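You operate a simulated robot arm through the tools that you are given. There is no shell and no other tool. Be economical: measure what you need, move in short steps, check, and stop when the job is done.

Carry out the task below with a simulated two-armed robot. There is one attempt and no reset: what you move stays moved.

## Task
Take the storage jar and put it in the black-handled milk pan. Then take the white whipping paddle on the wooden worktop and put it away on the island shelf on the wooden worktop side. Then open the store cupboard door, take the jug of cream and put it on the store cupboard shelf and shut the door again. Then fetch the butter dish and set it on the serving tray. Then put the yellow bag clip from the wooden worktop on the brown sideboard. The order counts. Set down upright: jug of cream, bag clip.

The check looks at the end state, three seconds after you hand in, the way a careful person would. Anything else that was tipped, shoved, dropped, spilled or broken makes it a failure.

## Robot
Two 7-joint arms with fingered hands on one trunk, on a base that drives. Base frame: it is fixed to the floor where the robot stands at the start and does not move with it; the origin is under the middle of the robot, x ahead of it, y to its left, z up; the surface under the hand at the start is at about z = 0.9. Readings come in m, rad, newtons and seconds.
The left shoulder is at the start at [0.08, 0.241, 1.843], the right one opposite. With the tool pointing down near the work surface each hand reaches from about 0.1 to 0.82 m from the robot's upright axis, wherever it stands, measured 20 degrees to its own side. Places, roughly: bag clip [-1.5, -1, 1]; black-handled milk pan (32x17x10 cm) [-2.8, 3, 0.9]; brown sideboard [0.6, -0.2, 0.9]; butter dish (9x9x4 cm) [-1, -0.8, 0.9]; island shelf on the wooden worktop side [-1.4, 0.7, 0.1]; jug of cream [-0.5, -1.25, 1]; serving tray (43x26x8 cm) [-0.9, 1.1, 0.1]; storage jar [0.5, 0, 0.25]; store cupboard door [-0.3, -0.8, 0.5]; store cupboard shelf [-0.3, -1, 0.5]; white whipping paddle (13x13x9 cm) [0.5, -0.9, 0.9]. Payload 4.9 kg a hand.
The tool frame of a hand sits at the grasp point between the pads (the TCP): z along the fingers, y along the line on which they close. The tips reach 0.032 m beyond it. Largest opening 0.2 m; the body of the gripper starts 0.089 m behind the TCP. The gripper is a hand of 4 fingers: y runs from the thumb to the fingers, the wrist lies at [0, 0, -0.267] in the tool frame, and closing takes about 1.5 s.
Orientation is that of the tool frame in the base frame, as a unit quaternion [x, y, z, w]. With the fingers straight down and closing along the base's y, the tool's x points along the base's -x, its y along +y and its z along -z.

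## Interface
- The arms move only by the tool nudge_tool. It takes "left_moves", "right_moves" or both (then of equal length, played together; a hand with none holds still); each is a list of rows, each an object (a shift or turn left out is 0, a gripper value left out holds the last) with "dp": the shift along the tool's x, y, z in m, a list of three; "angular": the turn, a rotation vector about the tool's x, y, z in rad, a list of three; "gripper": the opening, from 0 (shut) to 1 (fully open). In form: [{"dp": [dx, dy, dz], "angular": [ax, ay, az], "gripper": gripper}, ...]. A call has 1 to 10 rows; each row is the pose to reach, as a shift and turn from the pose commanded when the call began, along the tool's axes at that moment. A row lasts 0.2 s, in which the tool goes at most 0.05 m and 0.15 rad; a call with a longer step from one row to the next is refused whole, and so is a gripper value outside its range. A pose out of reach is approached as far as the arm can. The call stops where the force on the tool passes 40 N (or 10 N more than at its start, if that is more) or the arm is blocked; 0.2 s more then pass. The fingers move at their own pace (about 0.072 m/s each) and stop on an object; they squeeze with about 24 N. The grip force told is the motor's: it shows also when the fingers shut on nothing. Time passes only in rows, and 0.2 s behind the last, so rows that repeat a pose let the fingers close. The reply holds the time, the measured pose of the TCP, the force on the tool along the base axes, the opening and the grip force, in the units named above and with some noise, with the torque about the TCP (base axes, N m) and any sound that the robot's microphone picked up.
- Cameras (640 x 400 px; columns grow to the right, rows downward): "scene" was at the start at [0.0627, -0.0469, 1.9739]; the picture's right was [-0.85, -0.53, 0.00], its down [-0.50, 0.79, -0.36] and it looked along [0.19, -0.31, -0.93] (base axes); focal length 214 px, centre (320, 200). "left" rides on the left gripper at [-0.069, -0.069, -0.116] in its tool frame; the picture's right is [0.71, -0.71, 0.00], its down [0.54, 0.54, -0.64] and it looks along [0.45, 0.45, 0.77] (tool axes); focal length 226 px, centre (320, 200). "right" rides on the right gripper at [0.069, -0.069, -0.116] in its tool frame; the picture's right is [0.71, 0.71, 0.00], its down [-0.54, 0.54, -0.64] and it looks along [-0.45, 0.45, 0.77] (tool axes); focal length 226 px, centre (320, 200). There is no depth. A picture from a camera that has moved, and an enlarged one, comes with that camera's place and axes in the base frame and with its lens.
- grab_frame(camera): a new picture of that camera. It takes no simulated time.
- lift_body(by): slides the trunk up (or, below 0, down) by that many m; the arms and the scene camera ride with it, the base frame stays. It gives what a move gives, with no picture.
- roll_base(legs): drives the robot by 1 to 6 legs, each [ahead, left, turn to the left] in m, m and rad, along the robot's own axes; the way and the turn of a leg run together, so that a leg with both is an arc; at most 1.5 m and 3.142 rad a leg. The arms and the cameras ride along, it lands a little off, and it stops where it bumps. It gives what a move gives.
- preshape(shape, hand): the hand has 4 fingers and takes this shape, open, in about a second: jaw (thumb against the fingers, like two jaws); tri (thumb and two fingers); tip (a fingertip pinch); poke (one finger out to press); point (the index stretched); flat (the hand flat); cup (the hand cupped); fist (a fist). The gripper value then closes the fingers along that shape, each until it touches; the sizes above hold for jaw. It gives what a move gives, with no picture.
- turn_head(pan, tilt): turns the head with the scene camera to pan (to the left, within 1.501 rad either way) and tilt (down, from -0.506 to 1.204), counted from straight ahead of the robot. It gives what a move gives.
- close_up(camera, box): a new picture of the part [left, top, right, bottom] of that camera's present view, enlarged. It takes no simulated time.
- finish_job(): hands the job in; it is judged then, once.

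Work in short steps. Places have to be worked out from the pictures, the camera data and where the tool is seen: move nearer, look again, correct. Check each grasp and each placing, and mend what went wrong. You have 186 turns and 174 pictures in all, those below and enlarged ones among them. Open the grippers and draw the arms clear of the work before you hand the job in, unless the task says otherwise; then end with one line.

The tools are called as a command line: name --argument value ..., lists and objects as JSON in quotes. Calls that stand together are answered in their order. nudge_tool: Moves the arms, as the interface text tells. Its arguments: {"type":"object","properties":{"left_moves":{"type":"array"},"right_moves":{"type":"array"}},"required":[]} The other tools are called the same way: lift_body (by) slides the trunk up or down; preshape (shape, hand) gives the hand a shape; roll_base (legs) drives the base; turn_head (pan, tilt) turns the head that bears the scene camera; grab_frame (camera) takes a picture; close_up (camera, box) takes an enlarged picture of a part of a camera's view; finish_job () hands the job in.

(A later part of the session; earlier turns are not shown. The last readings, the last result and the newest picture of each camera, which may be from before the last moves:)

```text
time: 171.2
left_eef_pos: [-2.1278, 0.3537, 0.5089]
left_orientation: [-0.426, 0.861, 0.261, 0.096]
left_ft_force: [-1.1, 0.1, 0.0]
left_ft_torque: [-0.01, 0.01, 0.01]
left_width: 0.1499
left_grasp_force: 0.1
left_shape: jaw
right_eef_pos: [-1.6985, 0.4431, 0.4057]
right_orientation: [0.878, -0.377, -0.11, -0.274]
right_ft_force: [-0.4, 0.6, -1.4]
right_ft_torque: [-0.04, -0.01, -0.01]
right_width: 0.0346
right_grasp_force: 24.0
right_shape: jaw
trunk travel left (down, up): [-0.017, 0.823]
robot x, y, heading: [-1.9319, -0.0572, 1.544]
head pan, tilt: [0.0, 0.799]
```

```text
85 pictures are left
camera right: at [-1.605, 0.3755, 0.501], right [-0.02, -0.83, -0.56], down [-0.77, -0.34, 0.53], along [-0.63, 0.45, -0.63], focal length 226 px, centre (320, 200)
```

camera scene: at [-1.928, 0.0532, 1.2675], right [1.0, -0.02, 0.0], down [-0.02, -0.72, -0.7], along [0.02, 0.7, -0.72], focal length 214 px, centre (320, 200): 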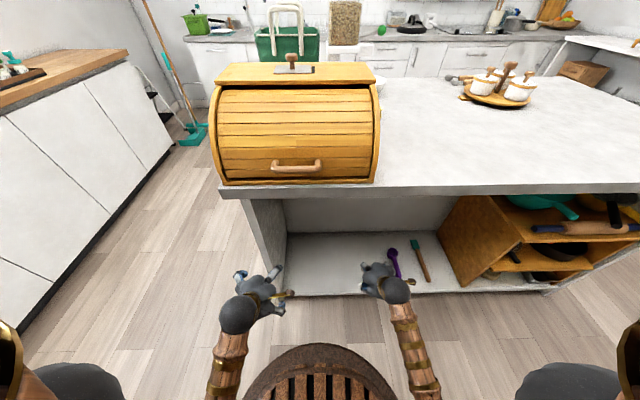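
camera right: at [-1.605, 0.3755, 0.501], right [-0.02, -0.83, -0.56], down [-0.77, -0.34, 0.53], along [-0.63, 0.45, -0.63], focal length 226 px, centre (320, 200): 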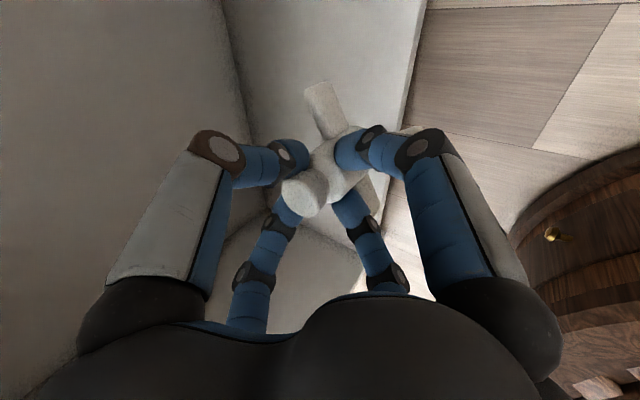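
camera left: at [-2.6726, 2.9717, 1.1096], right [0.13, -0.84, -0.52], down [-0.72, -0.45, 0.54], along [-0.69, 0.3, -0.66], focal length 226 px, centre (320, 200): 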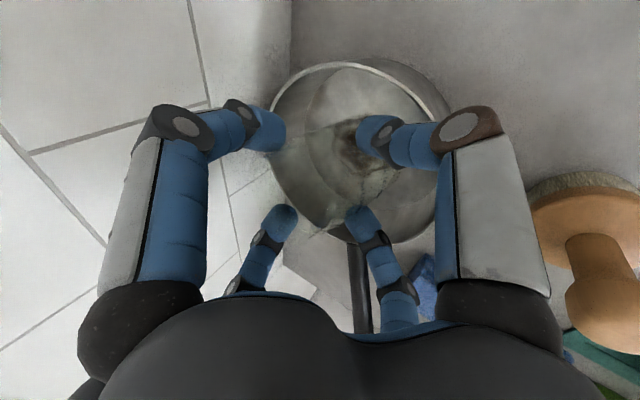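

Move the paddle in over the shelf and down to just above it.

nudge_tool --right_moves '[{"dp": [-0.018, -0.006, 0.044]}, {"dp": [-0.037, -0.013, 0.087]}, {"dp": [-0.055, -0.019, 0.131]}, {"dp": [-0.0733, -0.0254, 0.1748]}, {"dp": [-0.07, -0.022, 0.22]}, {"dp": [-0.0672, -0.0179, 0.2652]}]'

close_up --camera "scene" --box '[260, 180, 480, 320]'

grab_frame --camera "right"

```text
time: 172.6
left_eef_pos: [-2.1267, 0.3529, 0.5081]
left_orientation: [-0.427, 0.861, 0.261, 0.096]
left_ft_force: [-0.2, 1.0, -0.9]
left_ft_torque: [0.0, 0.01, 0.0]
left_width: 0.1498
left_grasp_force: 0.0
left_shape: jaw
right_eef_pos: [-1.7298, 0.6456, 0.2215]
right_orientation: [0.878, -0.377, -0.109, -0.274]
right_ft_force: [0.7, -0.3, -1.0]
right_ft_torque: [0.03, 0.02, -0.02]
right_width: 0.0341
right_grasp_force: 23.9
right_shape: jaw
trunk travel left (down, up): [-0.017, 0.823]
robot x, y, heading: [-1.9355, -0.0626, 1.545]
head pan, tilt: [0.0, 0.799]
```

```text
2.86 times, centred on (370, 250) of scene
camera zoom: at [-1.9281, 0.0529, 1.2676], right [1.0, -0.03, 0.0], down [-0.02, -0.72, -0.7], along [0.02, 0.7, -0.72], focal length 613 px, centre (177, 57)
```

zoom: 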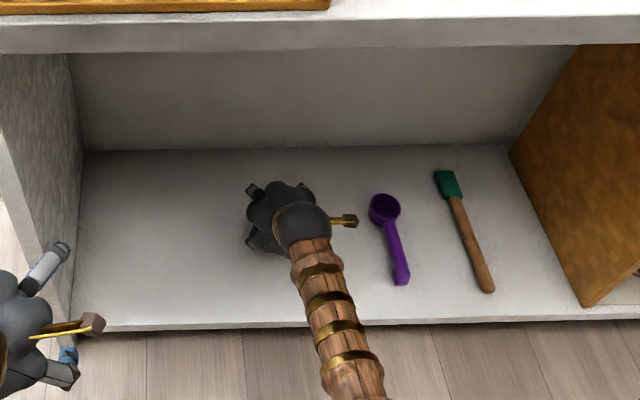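

```text
83 pictures are left
camera right: at [-1.6358, 0.577, 0.3166], right [-0.02, -0.83, -0.56], down [-0.77, -0.34, 0.53], along [-0.63, 0.45, -0.63], focal length 226 px, centre (320, 200)
```

right: 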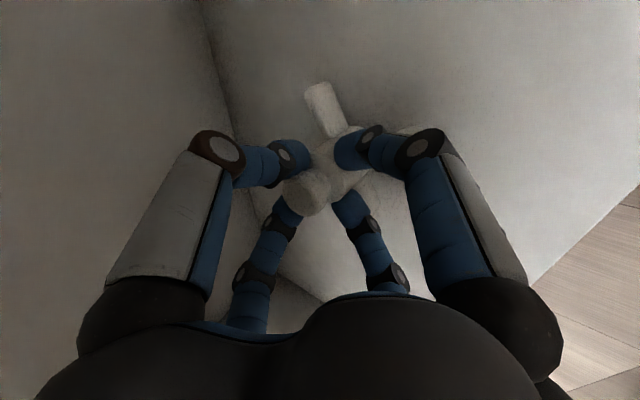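

Lower 3 cm and read the force.

nudge_tool --right_moves '[{"dp": [0.006, 0.006, 0.0124]}, {"dp": [0.012, 0.012, 0.0248]}, {"dp": [0.013, 0.013, 0.0275]}]'

```text
time: 173.4
left_eef_pos: [-2.1277, 0.3508, 0.5117]
left_orientation: [-0.425, 0.861, 0.261, 0.098]
left_ft_force: [0.6, 0.4, 0.1]
left_ft_torque: [-0.03, 0.05, 0.0]
left_width: 0.1499
left_grasp_force: 0.1
left_shape: jaw
right_eef_pos: [-1.732, 0.6481, 0.195]
right_orientation: [0.876, -0.376, -0.112, -0.28]
right_ft_force: [-0.4, -7.7, 39.2]
right_ft_torque: [0.07, -0.38, -0.08]
right_width: 0.0353
right_grasp_force: 24.3
right_shape: jaw
trunk travel left (down, up): [-0.017, 0.823]
robot x, y, heading: [-1.935, -0.0601, 1.543]
head pan, tilt: [0.0, 0.799]
```

It touches the shelf (39 N). Relieve 4 mm and open.

nudge_tool --right_moves '[{"dp": [-0.002, -0.002, -0.004]}, {"dp": [-0.002, -0.002, -0.004], "gripper": 0.3}, {"dp": [-0.002, -0.002, -0.004], "gripper": 0.5}, {"dp": [-0.002, -0.002, -0.004], "gripper": 0.6}, {"dp": [-0.002, -0.002, -0.004], "gripper": 0.6}, {"dp": [-0.002, -0.002, -0.004], "gripper": 0.6}]'

grab_frame --camera "right"

```text
time: 174.8
left_eef_pos: [-2.1275, 0.3529, 0.5079]
left_orientation: [-0.426, 0.861, 0.261, 0.097]
left_ft_force: [0.1, 0.0, -0.4]
left_ft_torque: [0.03, 0.01, 0.0]
left_width: 0.1497
left_grasp_force: 0.0
left_shape: jaw
right_eef_pos: [-1.7299, 0.644, 0.1919]
right_orientation: [0.878, -0.377, -0.109, -0.275]
right_ft_force: [0.1, 0.8, 0.9]
right_ft_torque: [0.06, 0.01, 0.01]
right_width: 0.1195
right_grasp_force: 0.0
right_shape: jaw
trunk travel left (down, up): [-0.017, 0.823]
robot x, y, heading: [-1.9349, -0.0616, 1.548]
head pan, tilt: [0.0, 0.799]
```

```text
82 pictures are left
camera right: at [-1.6357, 0.5758, 0.2877], right [-0.02, -0.83, -0.56], down [-0.77, -0.34, 0.53], along [-0.63, 0.45, -0.63], focal length 226 px, centre (320, 200)
```

right: 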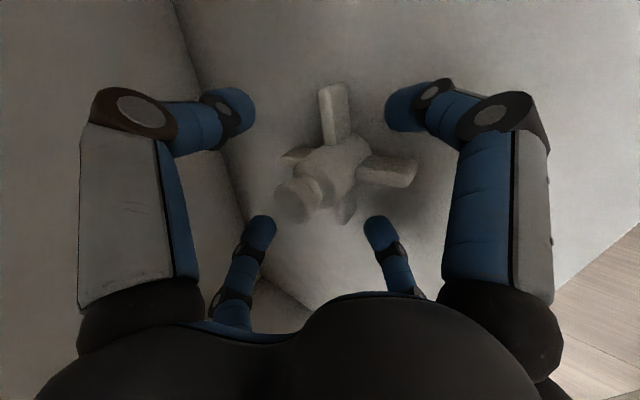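

Released and standing. Withdraw up and back, then drive back clear.

nudge_tool --right_moves '[{"dp": [0, 0, -0.04]}, {"dp": [0, 0, -0.08]}, {"dp": [0, 0, -0.12]}, {"dp": [0.02, 0.015, -0.16]}, {"dp": [0.04, 0.03, -0.2]}]'

roll_base --legs '[[-0.35, 0, 0.02]]'

close_up --camera "scene" --box '[260, 120, 480, 260]'

```text
time: 176.0
left_eef_pos: [-2.1269, 0.3529, 0.5095]
left_orientation: [-0.426, 0.861, 0.261, 0.096]
left_ft_force: [0.0, 0.1, 0.2]
left_ft_torque: [0.0, 0.0, -0.03]
left_width: 0.1496
left_grasp_force: 0.0
left_shape: jaw
right_eef_pos: [-1.7276, 0.4891, 0.329]
right_orientation: [0.878, -0.377, -0.11, -0.274]
right_ft_force: [0.1, 0.3, 0.0]
right_ft_torque: [0.02, 0.0, 0.01]
right_width: 0.1196
right_grasp_force: 0.1
right_shape: jaw
trunk travel left (down, up): [-0.017, 0.823]
robot x, y, heading: [-1.9344, -0.0618, 1.547]
head pan, tilt: [0.0, 0.799]
```

```text
time: 178.2
left_eef_pos: [-2.1407, 0.0059, 0.5095]
left_orientation: [-0.435, 0.857, 0.262, 0.093]
left_ft_force: [-1.0, -0.2, 0.9]
left_ft_torque: [-0.02, 0.0, 0.01]
left_width: 0.1498
left_grasp_force: 0.2
left_shape: jaw
right_eef_pos: [-1.7439, 0.1504, 0.3281]
right_orientation: [0.881, -0.368, -0.112, -0.273]
right_ft_force: [-0.3, -0.7, 0.7]
right_ft_torque: [0.01, 0.01, 0.02]
right_width: 0.1197
right_grasp_force: 0.1
right_shape: jaw
trunk travel left (down, up): [-0.017, 0.823]
robot x, y, heading: [-1.939, -0.4, 1.567]
head pan, tilt: [0.0, 0.799]
```

```text
2.86 times, centred on (370, 190) of scene
camera zoom: at [-1.9355, -0.2918, 1.2677], right [1.0, -0.01, 0.0], down [0.0, -0.72, -0.7], along [0.0, 0.7, -0.72], focal length 613 px, centre (177, 229)
```

zoom: 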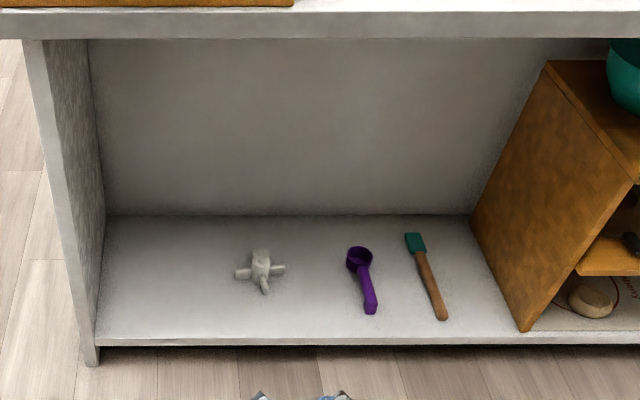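

Paddle is stored upright. Now raise the trunk, move to x≈−0.8 and turn to face the wooden worktop.

lift_body --by 0.4

lift_body --by 0.4

roll_base --legs '[[0.15, -1.2, 0], [0, 0, -3.14]]'

turn_head --pan 0 --tilt 0.85

grab_frame --camera "scene"

```text
time: 182.1
left_eef_pos: [-2.1397, 0.0047, 0.9088]
left_orientation: [-0.435, 0.856, 0.262, 0.093]
left_ft_force: [0.9, 0.1, -0.4]
left_ft_torque: [0.0, 0.0, -0.01]
left_width: 0.1498
left_grasp_force: 0.1
left_shape: jaw
right_eef_pos: [-1.7425, 0.1501, 0.7281]
right_orientation: [0.881, -0.369, -0.113, -0.274]
right_ft_force: [-0.3, -0.4, -1.0]
right_ft_torque: [0.04, 0.01, 0.0]
right_width: 0.1197
right_grasp_force: 0.1
right_shape: jaw
trunk travel left (down, up): [-0.417, 0.423]
robot x, y, heading: [-1.9416, -0.4018, 1.565]
head pan, tilt: [0.0, 0.799]
```

```text
time: 185.9
left_eef_pos: [-2.1401, 0.0052, 1.3093]
left_orientation: [-0.434, 0.857, 0.262, 0.094]
left_ft_force: [0.4, 1.0, -0.1]
left_ft_torque: [0.04, -0.02, 0.01]
left_width: 0.1498
left_grasp_force: 0.2
left_shape: jaw
right_eef_pos: [-1.7429, 0.151, 1.1276]
right_orientation: [0.882, -0.368, -0.112, -0.274]
right_ft_force: [-0.2, 0.0, -0.2]
right_ft_torque: [0.0, 0.02, -0.02]
right_width: 0.1195
right_grasp_force: 0.1
right_shape: jaw
trunk travel left (down, up): [-0.817, 0.023]
robot x, y, heading: [-1.9398, -0.4037, 1.564]
head pan, tilt: [0.0, 0.799]
```

```text
time: 199.4
left_eef_pos: [-0.559, -0.6698, 1.3086]
left_orientation: [0.866, 0.417, -0.099, 0.259]
left_ft_force: [-0.1, -0.7, 0.4]
left_ft_torque: [-0.01, -0.02, -0.03]
left_width: 0.1498
left_grasp_force: 0.0
left_shape: jaw
right_eef_pos: [-0.9613, -0.8006, 1.1284]
right_orientation: [0.385, 0.874, -0.276, 0.107]
right_ft_force: [0.4, 0.5, -0.1]
right_ft_torque: [0.03, 0.0, -0.05]
right_width: 0.1196
right_grasp_force: 0.0
right_shape: jaw
trunk travel left (down, up): [-0.817, 0.023]
robot x, y, heading: [-0.7439, -0.2538, -1.618]
head pan, tilt: [0.0, 0.799]
```

```text
time: 200.1
left_eef_pos: [-0.5601, -0.6701, 1.3092]
left_orientation: [0.865, 0.418, -0.098, 0.26]
left_ft_force: [-0.1, -0.2, 0.2]
left_ft_torque: [0.0, -0.01, 0.01]
left_width: 0.1499
left_grasp_force: 0.2
left_shape: jaw
right_eef_pos: [-0.962, -0.8001, 1.1294]
right_orientation: [0.385, 0.874, -0.276, 0.107]
right_ft_force: [-0.9, -0.1, 0.5]
right_ft_torque: [0.02, 0.01, 0.0]
right_width: 0.1194
right_grasp_force: 0.1
right_shape: jaw
trunk travel left (down, up): [-0.817, 0.023]
robot x, y, heading: [-0.7473, -0.2528, -1.618]
head pan, tilt: [0.0, 0.85]
```

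```text
80 pictures are left
camera scene: at [-0.7472, -0.3622, 2.0636], right [-1.0, 0.04, 0.0], down [0.03, 0.75, -0.66], along [-0.03, -0.66, -0.75], focal length 214 px, centre (320, 200)
```

scene: 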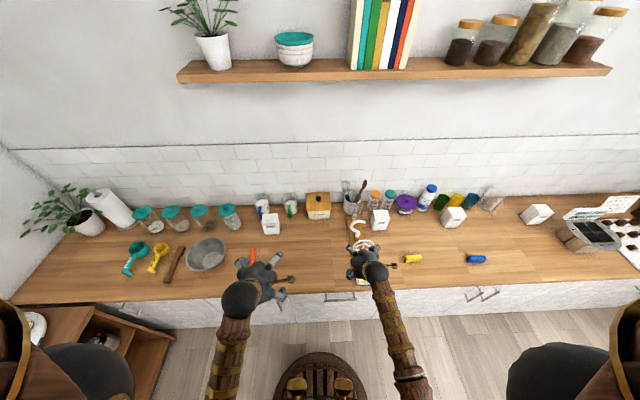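

close_up --camera "scene" --box '[230, 170, 500, 310]'

grab_frame --camera "right"

```text
2.37 times, centred on (365, 240) of scene
camera zoom: at [-0.7472, -0.3622, 2.0636], right [-1.0, 0.04, 0.0], down [0.03, 0.75, -0.66], along [-0.03, -0.66, -0.75], focal length 508 px, centre (213, 105)
```

zoom: 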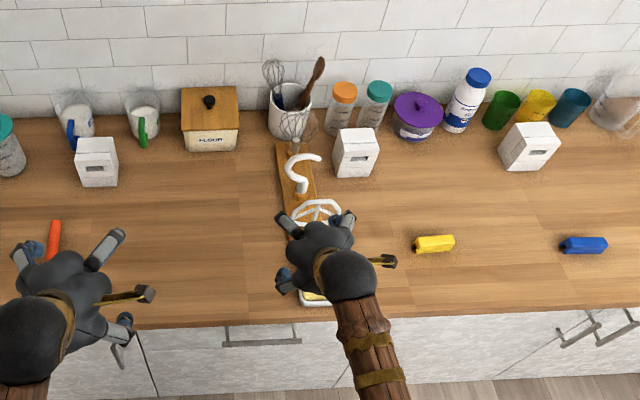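

```text
78 pictures are left
camera right: at [-1.0582, -0.7308, 1.2236], right [0.04, 0.82, -0.56], down [0.78, 0.33, 0.53], along [0.62, -0.46, -0.63], focal length 226 px, centre (320, 200)
```

right: 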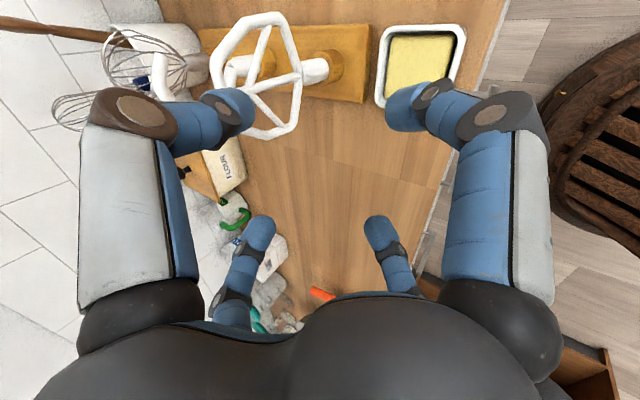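

Two jugs stand side by side near x −0.39 and −0.59; I need to tell which is cream.

close_up --camera "scene" --box '[240, 190, 310, 240]'

close_up --camera "scene" --box '[120, 190, 250, 270]'

```text
8.00 times, centred on (275, 215) of scene
camera zoom: at [-0.7472, -0.3622, 2.0636], right [-1.0, 0.04, 0.0], down [0.03, 0.75, -0.66], along [-0.03, -0.66, -0.75], focal length 1716 px, centre (680, 80)
```

zoom: 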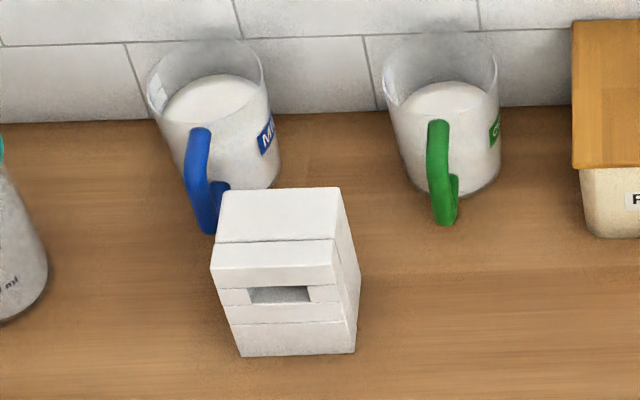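

```text
4.92 times, centred on (185, 230) of scene
camera zoom: at [-0.7472, -0.3622, 2.0636], right [-1.0, 0.04, 0.0], down [0.03, 0.75, -0.66], along [-0.03, -0.66, -0.75], focal length 1056 px, centre (985, 52)
```

zoom: 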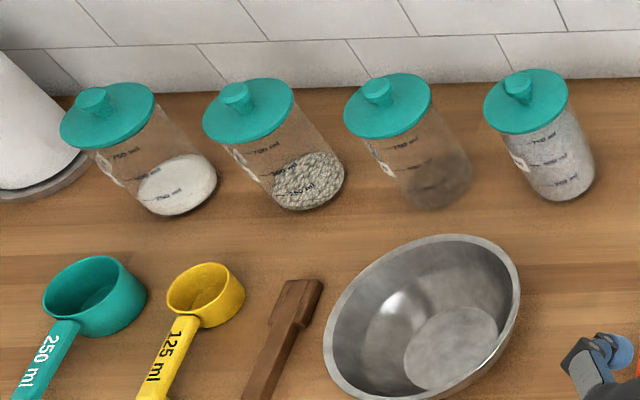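

Green handle is labelled "C…" → cream (blue says "MI…"=milk). Cream jug at ≈(−0.59,−1.295), ~9.5 cm wide, 12 cm high. Now back off to inspect the cupboard doors.

roll_base --legs '[[-0.35, 0.25, 0.047]]'

lift_body --by -0.4

grab_frame --camera "scene"

```text
time: 202.7
left_eef_pos: [-0.2811, -0.3185, 1.3085]
left_orientation: [0.853, 0.443, -0.09, 0.261]
left_ft_force: [0.0, -0.7, 0.6]
left_ft_torque: [0.03, -0.05, 0.01]
left_width: 0.1499
left_grasp_force: 0.1
left_shape: jaw
right_eef_pos: [-0.6763, -0.4704, 1.1274]
right_orientation: [0.36, 0.885, -0.271, 0.115]
right_ft_force: [-0.4, -0.6, -0.4]
right_ft_torque: [-0.02, -0.04, 0.01]
right_width: 0.1196
right_grasp_force: 0.0
right_shape: jaw
trunk travel left (down, up): [-0.817, 0.023]
robot x, y, heading: [-0.4891, 0.0871, -1.558]
head pan, tilt: [0.0, 0.85]
```

```text
time: 206.5
left_eef_pos: [-0.2799, -0.3161, 0.9097]
left_orientation: [0.853, 0.442, -0.092, 0.262]
left_ft_force: [-0.2, 0.3, -0.3]
left_ft_torque: [0.01, 0.0, -0.02]
left_width: 0.1498
left_grasp_force: 0.2
left_shape: jaw
right_eef_pos: [-0.674, -0.4689, 0.7291]
right_orientation: [0.36, 0.885, -0.273, 0.115]
right_ft_force: [-0.4, 0.4, 0.2]
right_ft_torque: [-0.03, 0.02, 0.02]
right_width: 0.1195
right_grasp_force: 0.1
right_shape: jaw
trunk travel left (down, up): [-0.417, 0.423]
robot x, y, heading: [-0.4876, 0.0908, -1.556]
head pan, tilt: [0.0, 0.85]
```

```text
75 pictures are left
camera scene: at [-0.4853, -0.0197, 1.6636], right [-1.0, -0.01, 0.0], down [-0.01, 0.75, -0.66], along [0.01, -0.66, -0.75], focal length 214 px, centre (320, 200)
```

scene: 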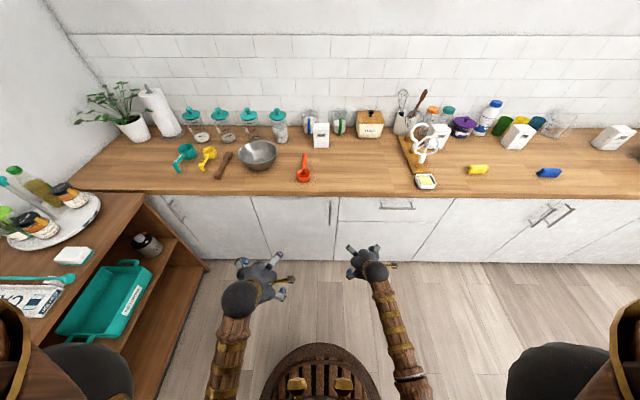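

Door B (x from ≈−0.05 to −0.59) has a vertical handle near its west edge; hinge on the east. Zoom on it.

close_up --camera "scene" --box '[240, 180, 350, 270]'

```text
4.44 times, centred on (295, 225) of scene
camera zoom: at [-0.4853, -0.0197, 1.6636], right [-1.0, -0.01, 0.0], down [-0.01, 0.75, -0.66], along [0.01, -0.66, -0.75], focal length 953 px, centre (431, 89)
```

zoom: 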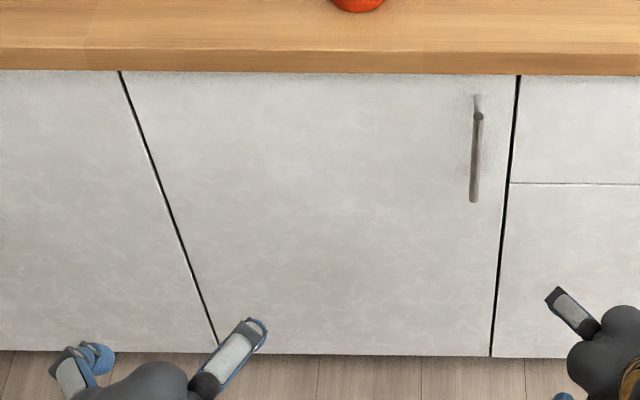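

Door: hinge x≈−0.125, west edge −0.575, face y≈−0.74; handle bar x≈−0.527, z 0.68–0.85, y≈−0.70. I retract the right hand and pitch the left hand up to 35° below horizontal.

nudge_tool --left_moves '[{"angular": [-0.041, -0.056, -0.005]}, {"angular": [-0.083, -0.112, -0.01]}, {"angular": [-0.124, -0.169, -0.016]}, {"angular": [-0.166, -0.225, -0.021]}, {"angular": [-0.207, -0.281, -0.026]}]' --right_moves '[{"dp": [0.012, 0.016, -0.039]}, {"dp": [0.025, 0.031, -0.078]}, {"dp": [0.037, 0.047, -0.118]}, {"dp": [0.05, 0.062, -0.157]}, {"dp": [0.062, 0.078, -0.196]}]'

roll_base --legs '[[0.19, -0.26, -0.012]]'

close_up --camera "scene" --box '[160, 170, 360, 300]'

grab_frame --camera "left"

```text
time: 207.7
left_eef_pos: [-0.2802, -0.3144, 0.9097]
left_orientation: [0.794, 0.419, -0.167, 0.408]
left_ft_force: [-0.6, 0.7, 0.5]
left_ft_torque: [-0.02, 0.0, 0.0]
left_width: 0.1499
left_grasp_force: 0.2
left_shape: jaw
right_eef_pos: [-0.6715, -0.2761, 0.8332]
right_orientation: [0.36, 0.885, -0.273, 0.115]
right_ft_force: [0.0, 0.1, -0.3]
right_ft_torque: [-0.04, -0.03, -0.01]
right_width: 0.1194
right_grasp_force: 0.2
right_shape: jaw
trunk travel left (down, up): [-0.417, 0.423]
robot x, y, heading: [-0.4914, 0.0854, -1.561]
head pan, tilt: [0.0, 0.85]
```

```text
time: 209.9
left_eef_pos: [-0.5424, -0.5055, 0.9087]
left_orientation: [0.796, 0.415, -0.169, 0.407]
left_ft_force: [-0.5, 0.6, -0.7]
left_ft_torque: [0.0, -0.02, -0.02]
left_width: 0.1497
left_grasp_force: 0.0
left_shape: jaw
right_eef_pos: [-0.9306, -0.4605, 0.833]
right_orientation: [0.366, 0.882, -0.274, 0.113]
right_ft_force: [0.4, -1.0, 1.3]
right_ft_torque: [-0.01, -0.03, 0.02]
right_width: 0.1196
right_grasp_force: 0.0
right_shape: jaw
trunk travel left (down, up): [-0.417, 0.423]
robot x, y, heading: [-0.7495, -0.1001, -1.576]
head pan, tilt: [0.0, 0.85]
```

```text
3.08 times, centred on (260, 235) of scene
camera zoom: at [-0.7426, -0.207, 1.6636], right [-1.0, 0.0, 0.0], down [0.0, 0.75, -0.66], along [0.0, -0.66, -0.75], focal length 660 px, centre (505, 92)
```

zoom: 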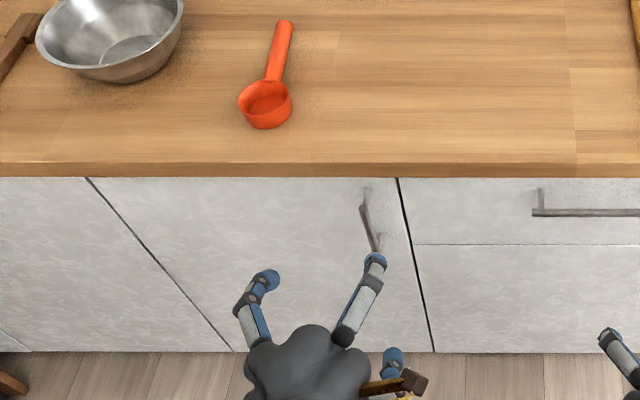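

```text
72 pictures are left
camera left: at [-0.6446, -0.4276, 0.9873], right [-0.14, 0.6, -0.79], down [0.71, 0.61, 0.34], along [0.69, -0.51, -0.52], focal length 226 px, centre (320, 200)
```

left: 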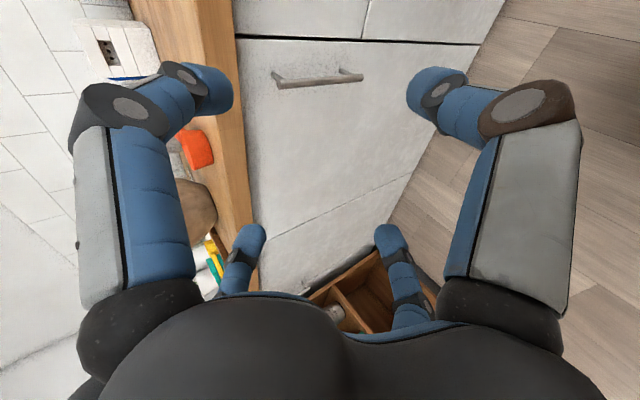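

Triangulated handle bar: (−0.531, −0.73), z 0.655–0.81. Approach to it in two stages.

nudge_tool --left_moves '[{"dp": [0.01, -0.008, 0.046]}, {"dp": [0.02, -0.016, 0.091]}, {"dp": [0.029, -0.023, 0.137]}, {"dp": [0.037, -0.0298, 0.182]}, {"dp": [0.023, -0.022, 0.215]}, {"dp": [0.009, -0.014, 0.25]}]'

grab_frame --camera "left"

close_up --camera "scene" --box '[220, 190, 320, 270]'

```text
time: 211.3
left_eef_pos: [-0.5282, -0.6972, 0.7395]
left_orientation: [0.796, 0.416, -0.17, 0.407]
left_ft_force: [2.6, 6.6, 2.4]
left_ft_torque: [-0.3, 0.22, -0.54]
left_width: 0.1491
left_grasp_force: 0.1
left_shape: jaw
right_eef_pos: [-0.9289, -0.4648, 0.8295]
right_orientation: [0.365, 0.883, -0.273, 0.111]
right_ft_force: [-0.1, -0.2, -0.2]
right_ft_torque: [0.01, 0.0, -0.02]
right_width: 0.1195
right_grasp_force: 0.1
right_shape: jaw
trunk travel left (down, up): [-0.417, 0.423]
robot x, y, heading: [-0.7462, -0.1016, -1.568]
head pan, tilt: [0.0, 0.85]
```

```text
71 pictures are left
camera left: at [-0.6306, -0.619, 0.819], right [-0.14, 0.6, -0.79], down [0.71, 0.62, 0.34], along [0.69, -0.51, -0.52], focal length 226 px, centre (320, 200)
```

left: 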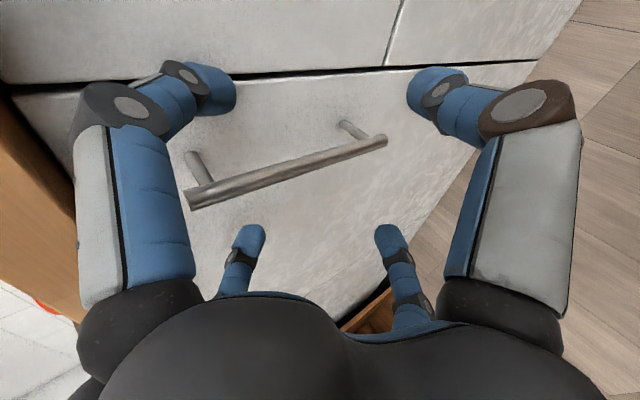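

```text
5.00 times, centred on (270, 230) of scene
camera zoom: at [-0.739, -0.2107, 1.6608], right [-1.0, 0.0, 0.0], down [0.0, 0.75, -0.66], along [0.0, -0.66, -0.75], focal length 1072 px, centre (570, 50)
```

zoom: 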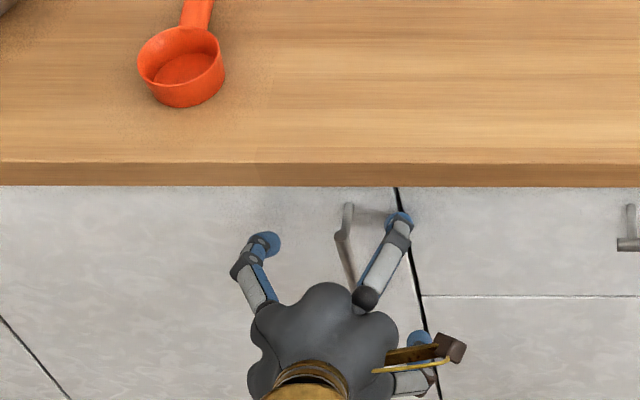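

The bar is between the fingers but the upper tips already touch the door. I pre-close, advance 2 cm, then close on the bar.

nudge_tool --left_moves '[{"dp": [0.006, -0.004, -0.0095], "gripper": 0.28}, {"dp": [0.006, -0.004, -0.0095]}, {"dp": [0.006, -0.004, -0.0095]}, {"dp": [0.006, -0.004, -0.0095]}, {"dp": [-0.013, 0.0033, 0.0155]}, {"dp": [-0.013, 0.0033, 0.0155], "gripper": 0}, {"dp": [-0.013, 0.0033, 0.0155]}, {"dp": [-0.013, 0.0033, 0.0155]}]'

grab_frame --camera "left"

```text
time: 213.1
left_eef_pos: [-0.537, -0.7175, 0.7383]
left_orientation: [0.799, 0.414, -0.169, 0.402]
left_ft_force: [-4.3, -0.1, -0.5]
left_ft_torque: [0.23, 0.1, -0.11]
left_width: 0.0106
left_grasp_force: 24.0
left_shape: jaw
right_eef_pos: [-0.9311, -0.4678, 0.8324]
right_orientation: [0.366, 0.883, -0.27, 0.113]
right_ft_force: [-0.3, 0.0, -0.7]
right_ft_torque: [0.0, -0.03, 0.0]
right_width: 0.1198
right_grasp_force: 0.1
right_shape: jaw
trunk travel left (down, up): [-0.417, 0.423]
robot x, y, heading: [-0.7437, -0.1, -1.572]
head pan, tilt: [0.0, 0.85]
```

```text
69 pictures are left
camera left: at [-0.6406, -0.6388, 0.8171], right [-0.14, 0.61, -0.78], down [0.72, 0.61, 0.34], along [0.68, -0.51, -0.52], focal length 226 px, centre (320, 200)
```

left: 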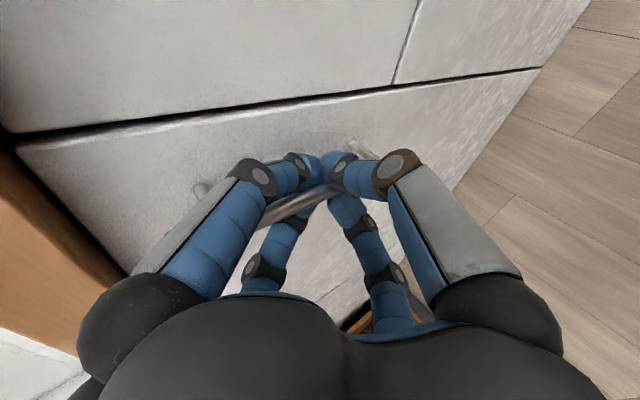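

Bar gripped. Pull the door open along its arc (to ~40°), turning the hand with it.

nudge_tool --left_moves '[{"dp": [0.0209, -0.0083, -0.0276], "angular": [0.053, -0.044, 0.053]}, {"dp": [0.0433, -0.014, -0.0546], "angular": [0.106, -0.089, 0.107]}, {"dp": [0.0676, -0.0161, -0.0805], "angular": [0.159, -0.133, 0.16]}, {"dp": [0.0926, -0.0165, -0.1056], "angular": [0.212, -0.177, 0.213]}, {"dp": [0.1189, -0.0141, -0.1297], "angular": [0.265, -0.222, 0.267]}, {"dp": [0.1465, -0.0089, -0.1528], "angular": [0.318, -0.266, 0.32]}, {"dp": [0.1737, -0.0013, -0.1734], "angular": [0.371, -0.31, 0.374]}, {"dp": [0.2016, 0.0084, -0.193], "angular": [0.424, -0.355, 0.427]}]'

grab_frame --camera "scene"

```text
time: 213.6
left_eef_pos: [-0.5255, -0.6918, 0.765]
left_orientation: [0.816, 0.354, -0.199, 0.41]
left_ft_force: [-0.6, 1.9, -3.5]
left_ft_torque: [-0.33, 0.05, -0.05]
left_width: 0.0087
left_grasp_force: 23.9
left_shape: jaw
right_eef_pos: [-0.939, -0.4707, 0.8312]
right_orientation: [0.367, 0.882, -0.271, 0.114]
right_ft_force: [-0.1, -0.5, 1.1]
right_ft_torque: [0.15, -0.02, 0.02]
right_width: 0.1198
right_grasp_force: 0.2
right_shape: jaw
trunk travel left (down, up): [-0.417, 0.423]
robot x, y, heading: [-0.7466, -0.1039, -1.572]
head pan, tilt: [0.0, 0.85]
stopped in row 2 (left hand): the force on the tool passed its limit at 41 N (the readings are from after the stop); the commanded pose is now the measured one
```

```text
68 pictures are left
camera scene: at [-0.7539, -0.2193, 1.6654], right [-1.0, 0.0, 0.0], down [0.0, 0.75, -0.66], along [0.0, -0.66, -0.75], focal length 214 px, centre (320, 200)
```

scene: 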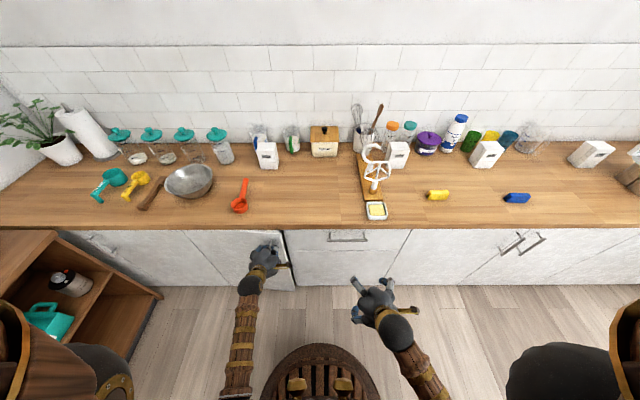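

The latch gave way and the door is slightly open. Continue more slowly.

nudge_tool --left_moves '[{"dp": [0.0114, -0.0056, -0.0171], "angular": [0.027, -0.024, 0.026]}, {"dp": [0.0228, -0.0113, -0.0343], "angular": [0.055, -0.048, 0.052]}, {"dp": [0.0335, -0.0143, -0.0483], "angular": [0.083, -0.071, 0.079]}, {"dp": [0.0442, -0.0172, -0.0622], "angular": [0.111, -0.095, 0.105]}, {"dp": [0.0554, -0.0192, -0.0758], "angular": [0.139, -0.119, 0.131]}, {"dp": [0.0666, -0.0211, -0.0894], "angular": [0.166, -0.143, 0.157]}, {"dp": [0.0786, -0.0218, -0.1027], "angular": [0.194, -0.167, 0.183]}, {"dp": [0.0906, -0.0224, -0.1159], "angular": [0.222, -0.19, 0.21]}, {"dp": [0.1034, -0.0217, -0.1288], "angular": [0.25, -0.214, 0.236]}, {"dp": [0.1162, -0.021, -0.1417], "angular": [0.277, -0.238, 0.262]}]'

grab_frame --camera "scene"

```text
time: 215.8
left_eef_pos: [-0.4524, -0.5153, 0.7646]
left_orientation: [0.872, 0.163, -0.289, 0.361]
left_ft_force: [7.6, -7.4, 0.4]
left_ft_torque: [-0.12, -0.15, -0.01]
left_width: 0.0087
left_grasp_force: 24.4
left_shape: jaw
right_eef_pos: [-0.932, -0.4622, 0.8331]
right_orientation: [0.367, 0.882, -0.274, 0.111]
right_ft_force: [0.8, -0.5, 0.1]
right_ft_torque: [-0.01, 0.01, 0.0]
right_width: 0.1194
right_grasp_force: 0.1
right_shape: jaw
trunk travel left (down, up): [-0.417, 0.423]
robot x, y, heading: [-0.7493, -0.0991, -1.57]
head pan, tilt: [0.0, 0.85]
```

```text
67 pictures are left
camera scene: at [-0.7424, -0.2075, 1.6636], right [-1.0, 0.0, 0.0], down [0.0, 0.75, -0.66], along [0.0, -0.66, -0.75], focal length 214 px, centre (320, 200)
```

scene: 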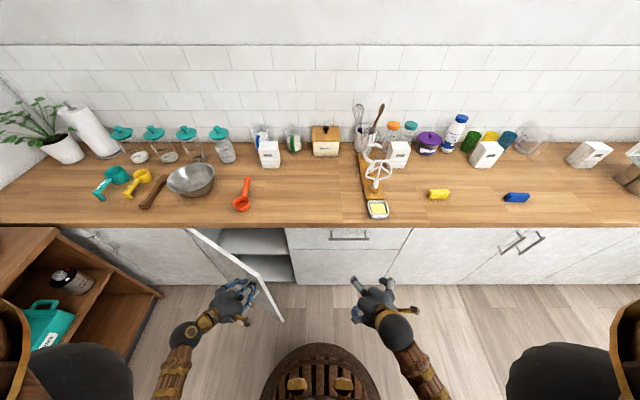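

Door is ~32° open. Continue along the arc to ~70°.

nudge_tool --left_moves '[{"dp": [0.0148, -0.0053, -0.021], "angular": [0.032, -0.028, 0.03]}, {"dp": [0.0295, -0.0107, -0.0421], "angular": [0.065, -0.056, 0.06]}, {"dp": [0.0465, -0.0129, -0.0625], "angular": [0.097, -0.083, 0.089]}, {"dp": [0.0634, -0.0151, -0.0829], "angular": [0.129, -0.111, 0.119]}, {"dp": [0.0817, -0.0146, -0.1022], "angular": [0.161, -0.139, 0.149]}, {"dp": [0.1, -0.0141, -0.1216], "angular": [0.194, -0.167, 0.179]}, {"dp": [0.1197, -0.0108, -0.1399], "angular": [0.226, -0.195, 0.209]}, {"dp": [0.1393, -0.0076, -0.1582], "angular": [0.258, -0.222, 0.238]}, {"dp": [0.1595, -0.0011, -0.174], "angular": [0.291, -0.25, 0.268]}, {"dp": [0.1796, 0.0054, -0.1898], "angular": [0.323, -0.278, 0.298]}]'

grab_frame --camera "scene"

```text
time: 218.0
left_eef_pos: [-0.2364, -0.3678, 0.7646]
left_orientation: [0.884, -0.065, -0.372, 0.274]
left_ft_force: [0.2, -2.1, -0.8]
left_ft_torque: [-0.1, -0.03, 0.01]
left_width: 0.0087
left_grasp_force: 24.0
left_shape: jaw
right_eef_pos: [-0.9316, -0.4623, 0.8314]
right_orientation: [0.367, 0.882, -0.274, 0.112]
right_ft_force: [-0.4, 0.3, 0.1]
right_ft_torque: [0.01, 0.01, -0.05]
right_width: 0.1198
right_grasp_force: 0.1
right_shape: jaw
trunk travel left (down, up): [-0.417, 0.423]
robot x, y, heading: [-0.7463, -0.0984, -1.572]
head pan, tilt: [0.0, 0.85]
```

```text
66 pictures are left
camera scene: at [-0.7426, -0.2079, 1.6636], right [-1.0, 0.0, 0.0], down [0.0, 0.75, -0.66], along [0.0, -0.66, -0.75], focal length 214 px, centre (320, 200)
```

scene: 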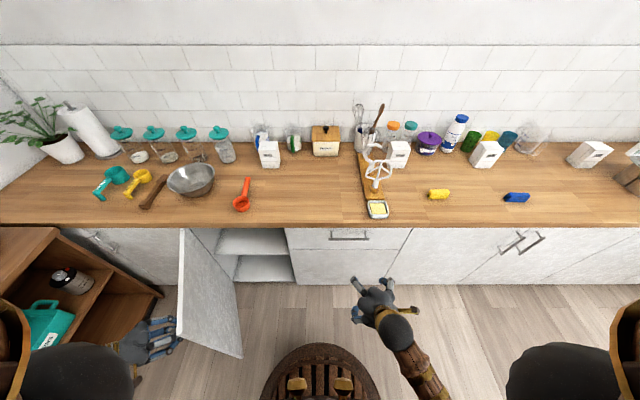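

Door ~72° open. Pull a bit more to ~88°, then release.

nudge_tool --left_moves '[{"dp": [0.0228, -0.0028, -0.0273]}, {"dp": [0.0456, -0.0055, -0.0546]}, {"dp": [0.067, -0.003, -0.077]}, {"dp": [0.09, -0.001, -0.098]}, {"dp": [0.09, -0.001, -0.098], "gripper": 0.4}, {"dp": [0.09, -0.001, -0.098], "gripper": 0.7}, {"dp": [0.09, -0.001, -0.098], "gripper": 0.7}]'

grab_frame --camera "scene"

grab_frame --camera "left"

```text
time: 219.6
left_eef_pos: [-0.1028, -0.3517, 0.7616]
left_orientation: [0.885, -0.066, -0.371, 0.274]
left_ft_force: [0.6, 1.1, -0.8]
left_ft_torque: [-0.04, 0.01, -0.02]
left_width: 0.1093
left_grasp_force: 0.1
left_shape: jaw
right_eef_pos: [-0.9323, -0.4633, 0.8323]
right_orientation: [0.367, 0.882, -0.274, 0.113]
right_ft_force: [-0.9, -0.1, -0.2]
right_ft_torque: [-0.01, -0.01, 0.02]
right_width: 0.1195
right_grasp_force: 0.1
right_shape: jaw
trunk travel left (down, up): [-0.417, 0.423]
robot x, y, heading: [-0.7474, -0.1002, -1.574]
head pan, tilt: [0.0, 0.85]
```

```text
65 pictures are left
camera scene: at [-0.7435, -0.2076, 1.6636], right [-1.0, 0.0, 0.0], down [0.0, 0.75, -0.66], along [0.0, -0.66, -0.75], focal length 214 px, centre (320, 200)
```

scene: 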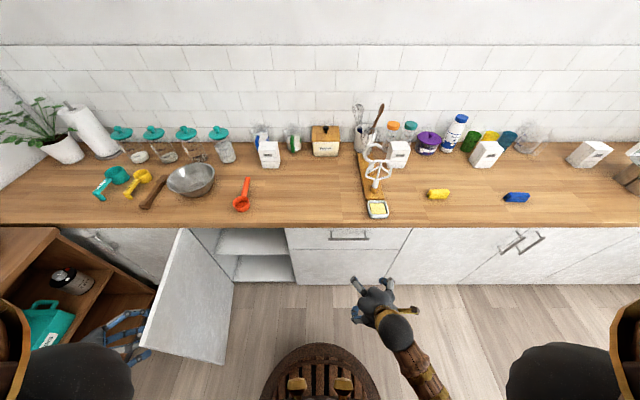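

```text
64 pictures are left
camera left: at [-0.0769, -0.2212, 0.8356], right [0.44, 0.37, -0.82], down [0.88, -0.35, 0.32], along [-0.17, -0.86, -0.48], focal length 226 px, centre (320, 200)
```

left: 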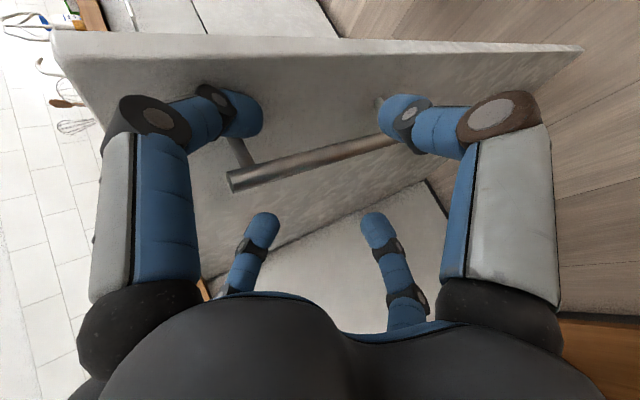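

Door is open ~90°. Withdraw the left hand and raise it above the door top.

nudge_tool --left_moves '[{"dp": [0, 0, -0.045]}, {"dp": [0, 0, -0.09]}, {"dp": [-0.027, 0.023, -0.114]}, {"dp": [-0.054, 0.046, -0.139]}, {"dp": [-0.08, 0.069, -0.163]}, {"dp": [-0.107, 0.091, -0.188]}, {"dp": [-0.134, 0.114, -0.212]}, {"dp": [-0.16, 0.137, -0.237]}, {"dp": [-0.187, 0.16, -0.261]}]'

grab_frame --camera "scene"

```text
time: 221.6
left_eef_pos: [-0.0424, -0.3137, 1.1172]
left_orientation: [0.885, -0.066, -0.372, 0.273]
left_ft_force: [-0.5, -0.6, -0.7]
left_ft_torque: [0.04, -0.01, -0.02]
left_width: 0.1394
left_grasp_force: 0.1
left_shape: jaw
right_eef_pos: [-0.9337, -0.463, 0.8331]
right_orientation: [0.367, 0.882, -0.274, 0.114]
right_ft_force: [0.8, -1.1, -0.6]
right_ft_torque: [0.03, -0.01, -0.02]
right_width: 0.1195
right_grasp_force: 0.1
right_shape: jaw
trunk travel left (down, up): [-0.417, 0.423]
robot x, y, heading: [-0.7449, -0.1019, -1.572]
head pan, tilt: [0.0, 0.85]
```

```text
63 pictures are left
camera scene: at [-0.7451, -0.2072, 1.6635], right [-1.0, 0.0, 0.0], down [0.0, 0.75, -0.66], along [0.0, -0.66, -0.75], focal length 214 px, centre (320, 200)
```

scene: 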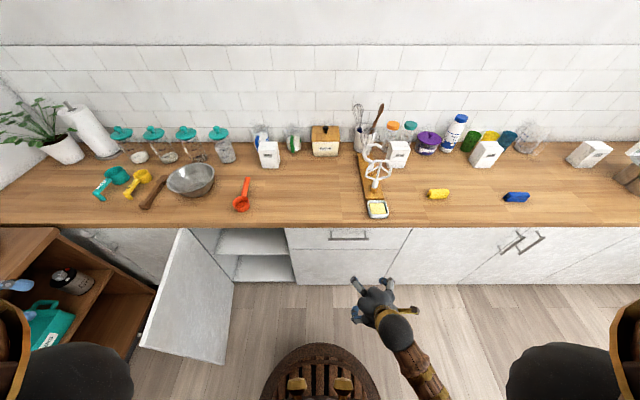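

Now swing the left hand over the door to the front and turn it to face the wall.

nudge_tool --left_moves '[{"dp": [-0.024, 0.0122, 0.0374], "angular": [-0.062, 0.053, -0.057]}, {"dp": [-0.048, 0.0244, 0.0748], "angular": [-0.124, 0.107, -0.114]}, {"dp": [-0.072, 0.0366, 0.1122], "angular": [-0.187, 0.16, -0.171]}, {"dp": [-0.096, 0.0488, 0.1496], "angular": [-0.249, 0.213, -0.228]}, {"dp": [-0.12, 0.061, 0.187], "angular": [-0.311, 0.267, -0.286]}, {"dp": [-0.144, 0.0732, 0.2244], "angular": [-0.373, 0.32, -0.343]}, {"dp": [-0.168, 0.0854, 0.2618], "angular": [-0.435, 0.373, -0.4]}, {"dp": [-0.192, 0.0976, 0.2992], "angular": [-0.498, 0.426, -0.457]}, {"dp": [-0.216, 0.1098, 0.3366], "angular": [-0.56, 0.48, -0.514]}, {"dp": [-0.24, 0.122, 0.374], "angular": [-0.622, 0.533, -0.571]}]'

roll_base --legs '[[0.22, -0.1, 0]]'

grab_frame --camera "scene"

grab_frame --camera "left"

```text
time: 223.8
left_eef_pos: [-0.3936, -0.5687, 0.9911]
left_orientation: [0.807, 0.367, -0.195, 0.421]
left_ft_force: [-0.1, 0.2, 0.7]
left_ft_torque: [0.03, -0.04, 0.08]
left_width: 0.1397
left_grasp_force: 0.0
left_shape: jaw
left hand out of reach, approached as far as the arm can: row 7, 8, 9, 10
right_eef_pos: [-0.9327, -0.4623, 0.8323]
right_orientation: [0.366, 0.883, -0.272, 0.114]
right_ft_force: [-0.1, 0.1, 0.0]
right_ft_torque: [0.01, -0.04, 0.02]
right_width: 0.1197
right_grasp_force: 0.1
right_shape: jaw
trunk travel left (down, up): [-0.417, 0.423]
robot x, y, heading: [-0.7472, -0.1016, -1.57]
head pan, tilt: [0.0, 0.85]
```

```text
time: 225.6
left_eef_pos: [-0.4974, -0.7926, 0.9899]
left_orientation: [0.809, 0.363, -0.196, 0.419]
left_ft_force: [0.8, 0.3, -0.3]
left_ft_torque: [-0.03, 0.02, 0.02]
left_width: 0.1397
left_grasp_force: 0.0
left_shape: jaw
right_eef_pos: [-1.0373, -0.6854, 0.8324]
right_orientation: [0.368, 0.881, -0.274, 0.113]
right_ft_force: [-1.2, 0.2, -0.8]
right_ft_torque: [-0.02, -0.01, -0.03]
right_width: 0.1194
right_grasp_force: 0.0
right_shape: jaw
trunk travel left (down, up): [-0.417, 0.423]
robot x, y, heading: [-0.8492, -0.3267, -1.58]
head pan, tilt: [0.0, 0.85]
```

```text
62 pictures are left
camera scene: at [-0.8471, -0.4315, 1.6636], right [-1.0, 0.01, 0.0], down [0.0, 0.75, -0.66], along [0.0, -0.66, -0.75], focal length 214 px, centre (320, 200)
```

scene: 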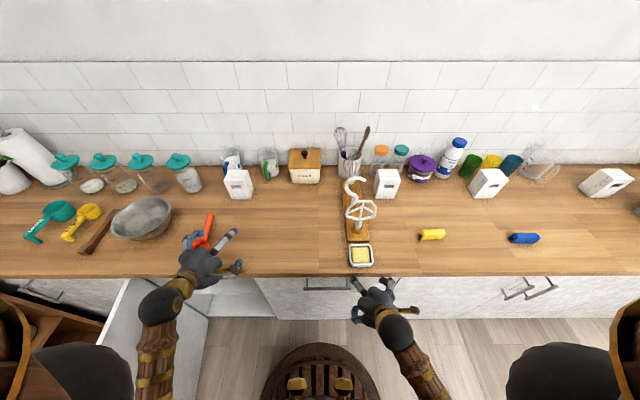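

```text
61 pictures are left
camera left: at [-0.5924, -0.6998, 1.0627], right [-0.07, 0.57, -0.82], down [0.77, 0.55, 0.32], along [0.63, -0.61, -0.48], focal length 226 px, centre (320, 200)
```

left: 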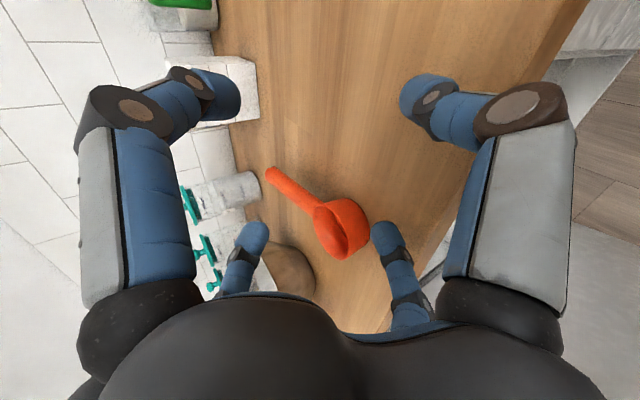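

Raise the left hand and move it before the cream jug at (−0.59, −1.10, 1.11).

nudge_tool --left_moves '[{"dp": [-0.027, 0.023, -0.025], "gripper": 0.9}, {"dp": [-0.054, 0.047, -0.05]}, {"dp": [-0.081, 0.07, -0.0745]}, {"dp": [-0.108, 0.076, -0.037]}, {"dp": [-0.134, 0.083, 0]}, {"dp": [-0.161, 0.089, 0.037]}, {"dp": [-0.187, 0.095, 0.075]}, {"dp": [-0.214, 0.101, 0.112]}, {"dp": [-0.24, 0.108, 0.149]}, {"dp": [-0.267, 0.114, 0.1866]}]'

grab_frame --camera "left"

close_up --camera "scene" --box '[200, 130, 340, 220]'

```text
time: 227.8
left_eef_pos: [-0.5902, -1.1035, 1.1064]
left_orientation: [0.809, 0.364, -0.195, 0.418]
left_ft_force: [-0.2, -0.1, -0.9]
left_ft_torque: [0.01, 0.0, 0.03]
left_width: 0.1799
left_grasp_force: 0.1
left_shape: jaw
left hand out of reach, approached as far as the arm can: row 1, 2, 3, 4, 5
right_eef_pos: [-1.0375, -0.6868, 0.8318]
right_orientation: [0.369, 0.881, -0.273, 0.114]
right_ft_force: [-1.3, 0.8, 0.4]
right_ft_torque: [0.0, -0.01, 0.01]
right_width: 0.1194
right_grasp_force: 0.0
right_shape: jaw
trunk travel left (down, up): [-0.417, 0.423]
robot x, y, heading: [-0.851, -0.3248, -1.572]
head pan, tilt: [0.0, 0.85]
```

```text
60 pictures are left
camera left: at [-0.6858, -1.0115, 1.18], right [-0.07, 0.57, -0.82], down [0.77, 0.55, 0.32], along [0.63, -0.61, -0.48], focal length 226 px, centre (320, 200)
```

left: 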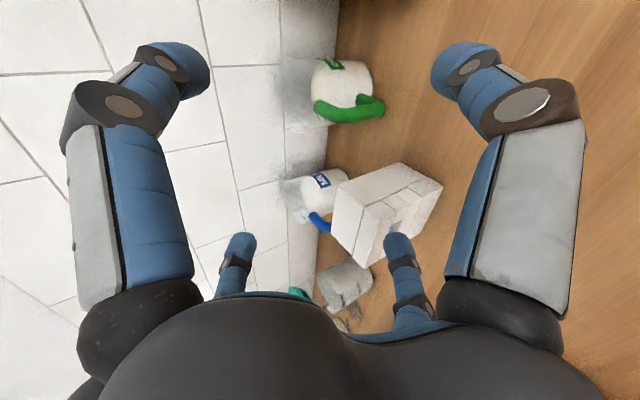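

```text
4.44 times, centred on (270, 175) of scene
camera zoom: at [-0.8483, -0.4341, 1.6634], right [-1.0, 0.01, 0.0], down [0.01, 0.75, -0.66], along [0.0, -0.66, -0.75], focal length 953 px, centre (542, 311)
```

zoom: 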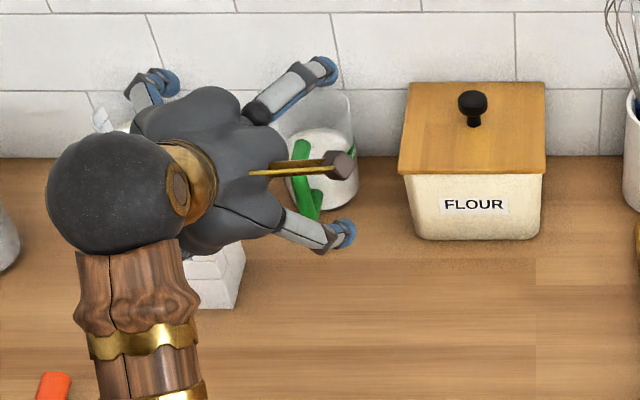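

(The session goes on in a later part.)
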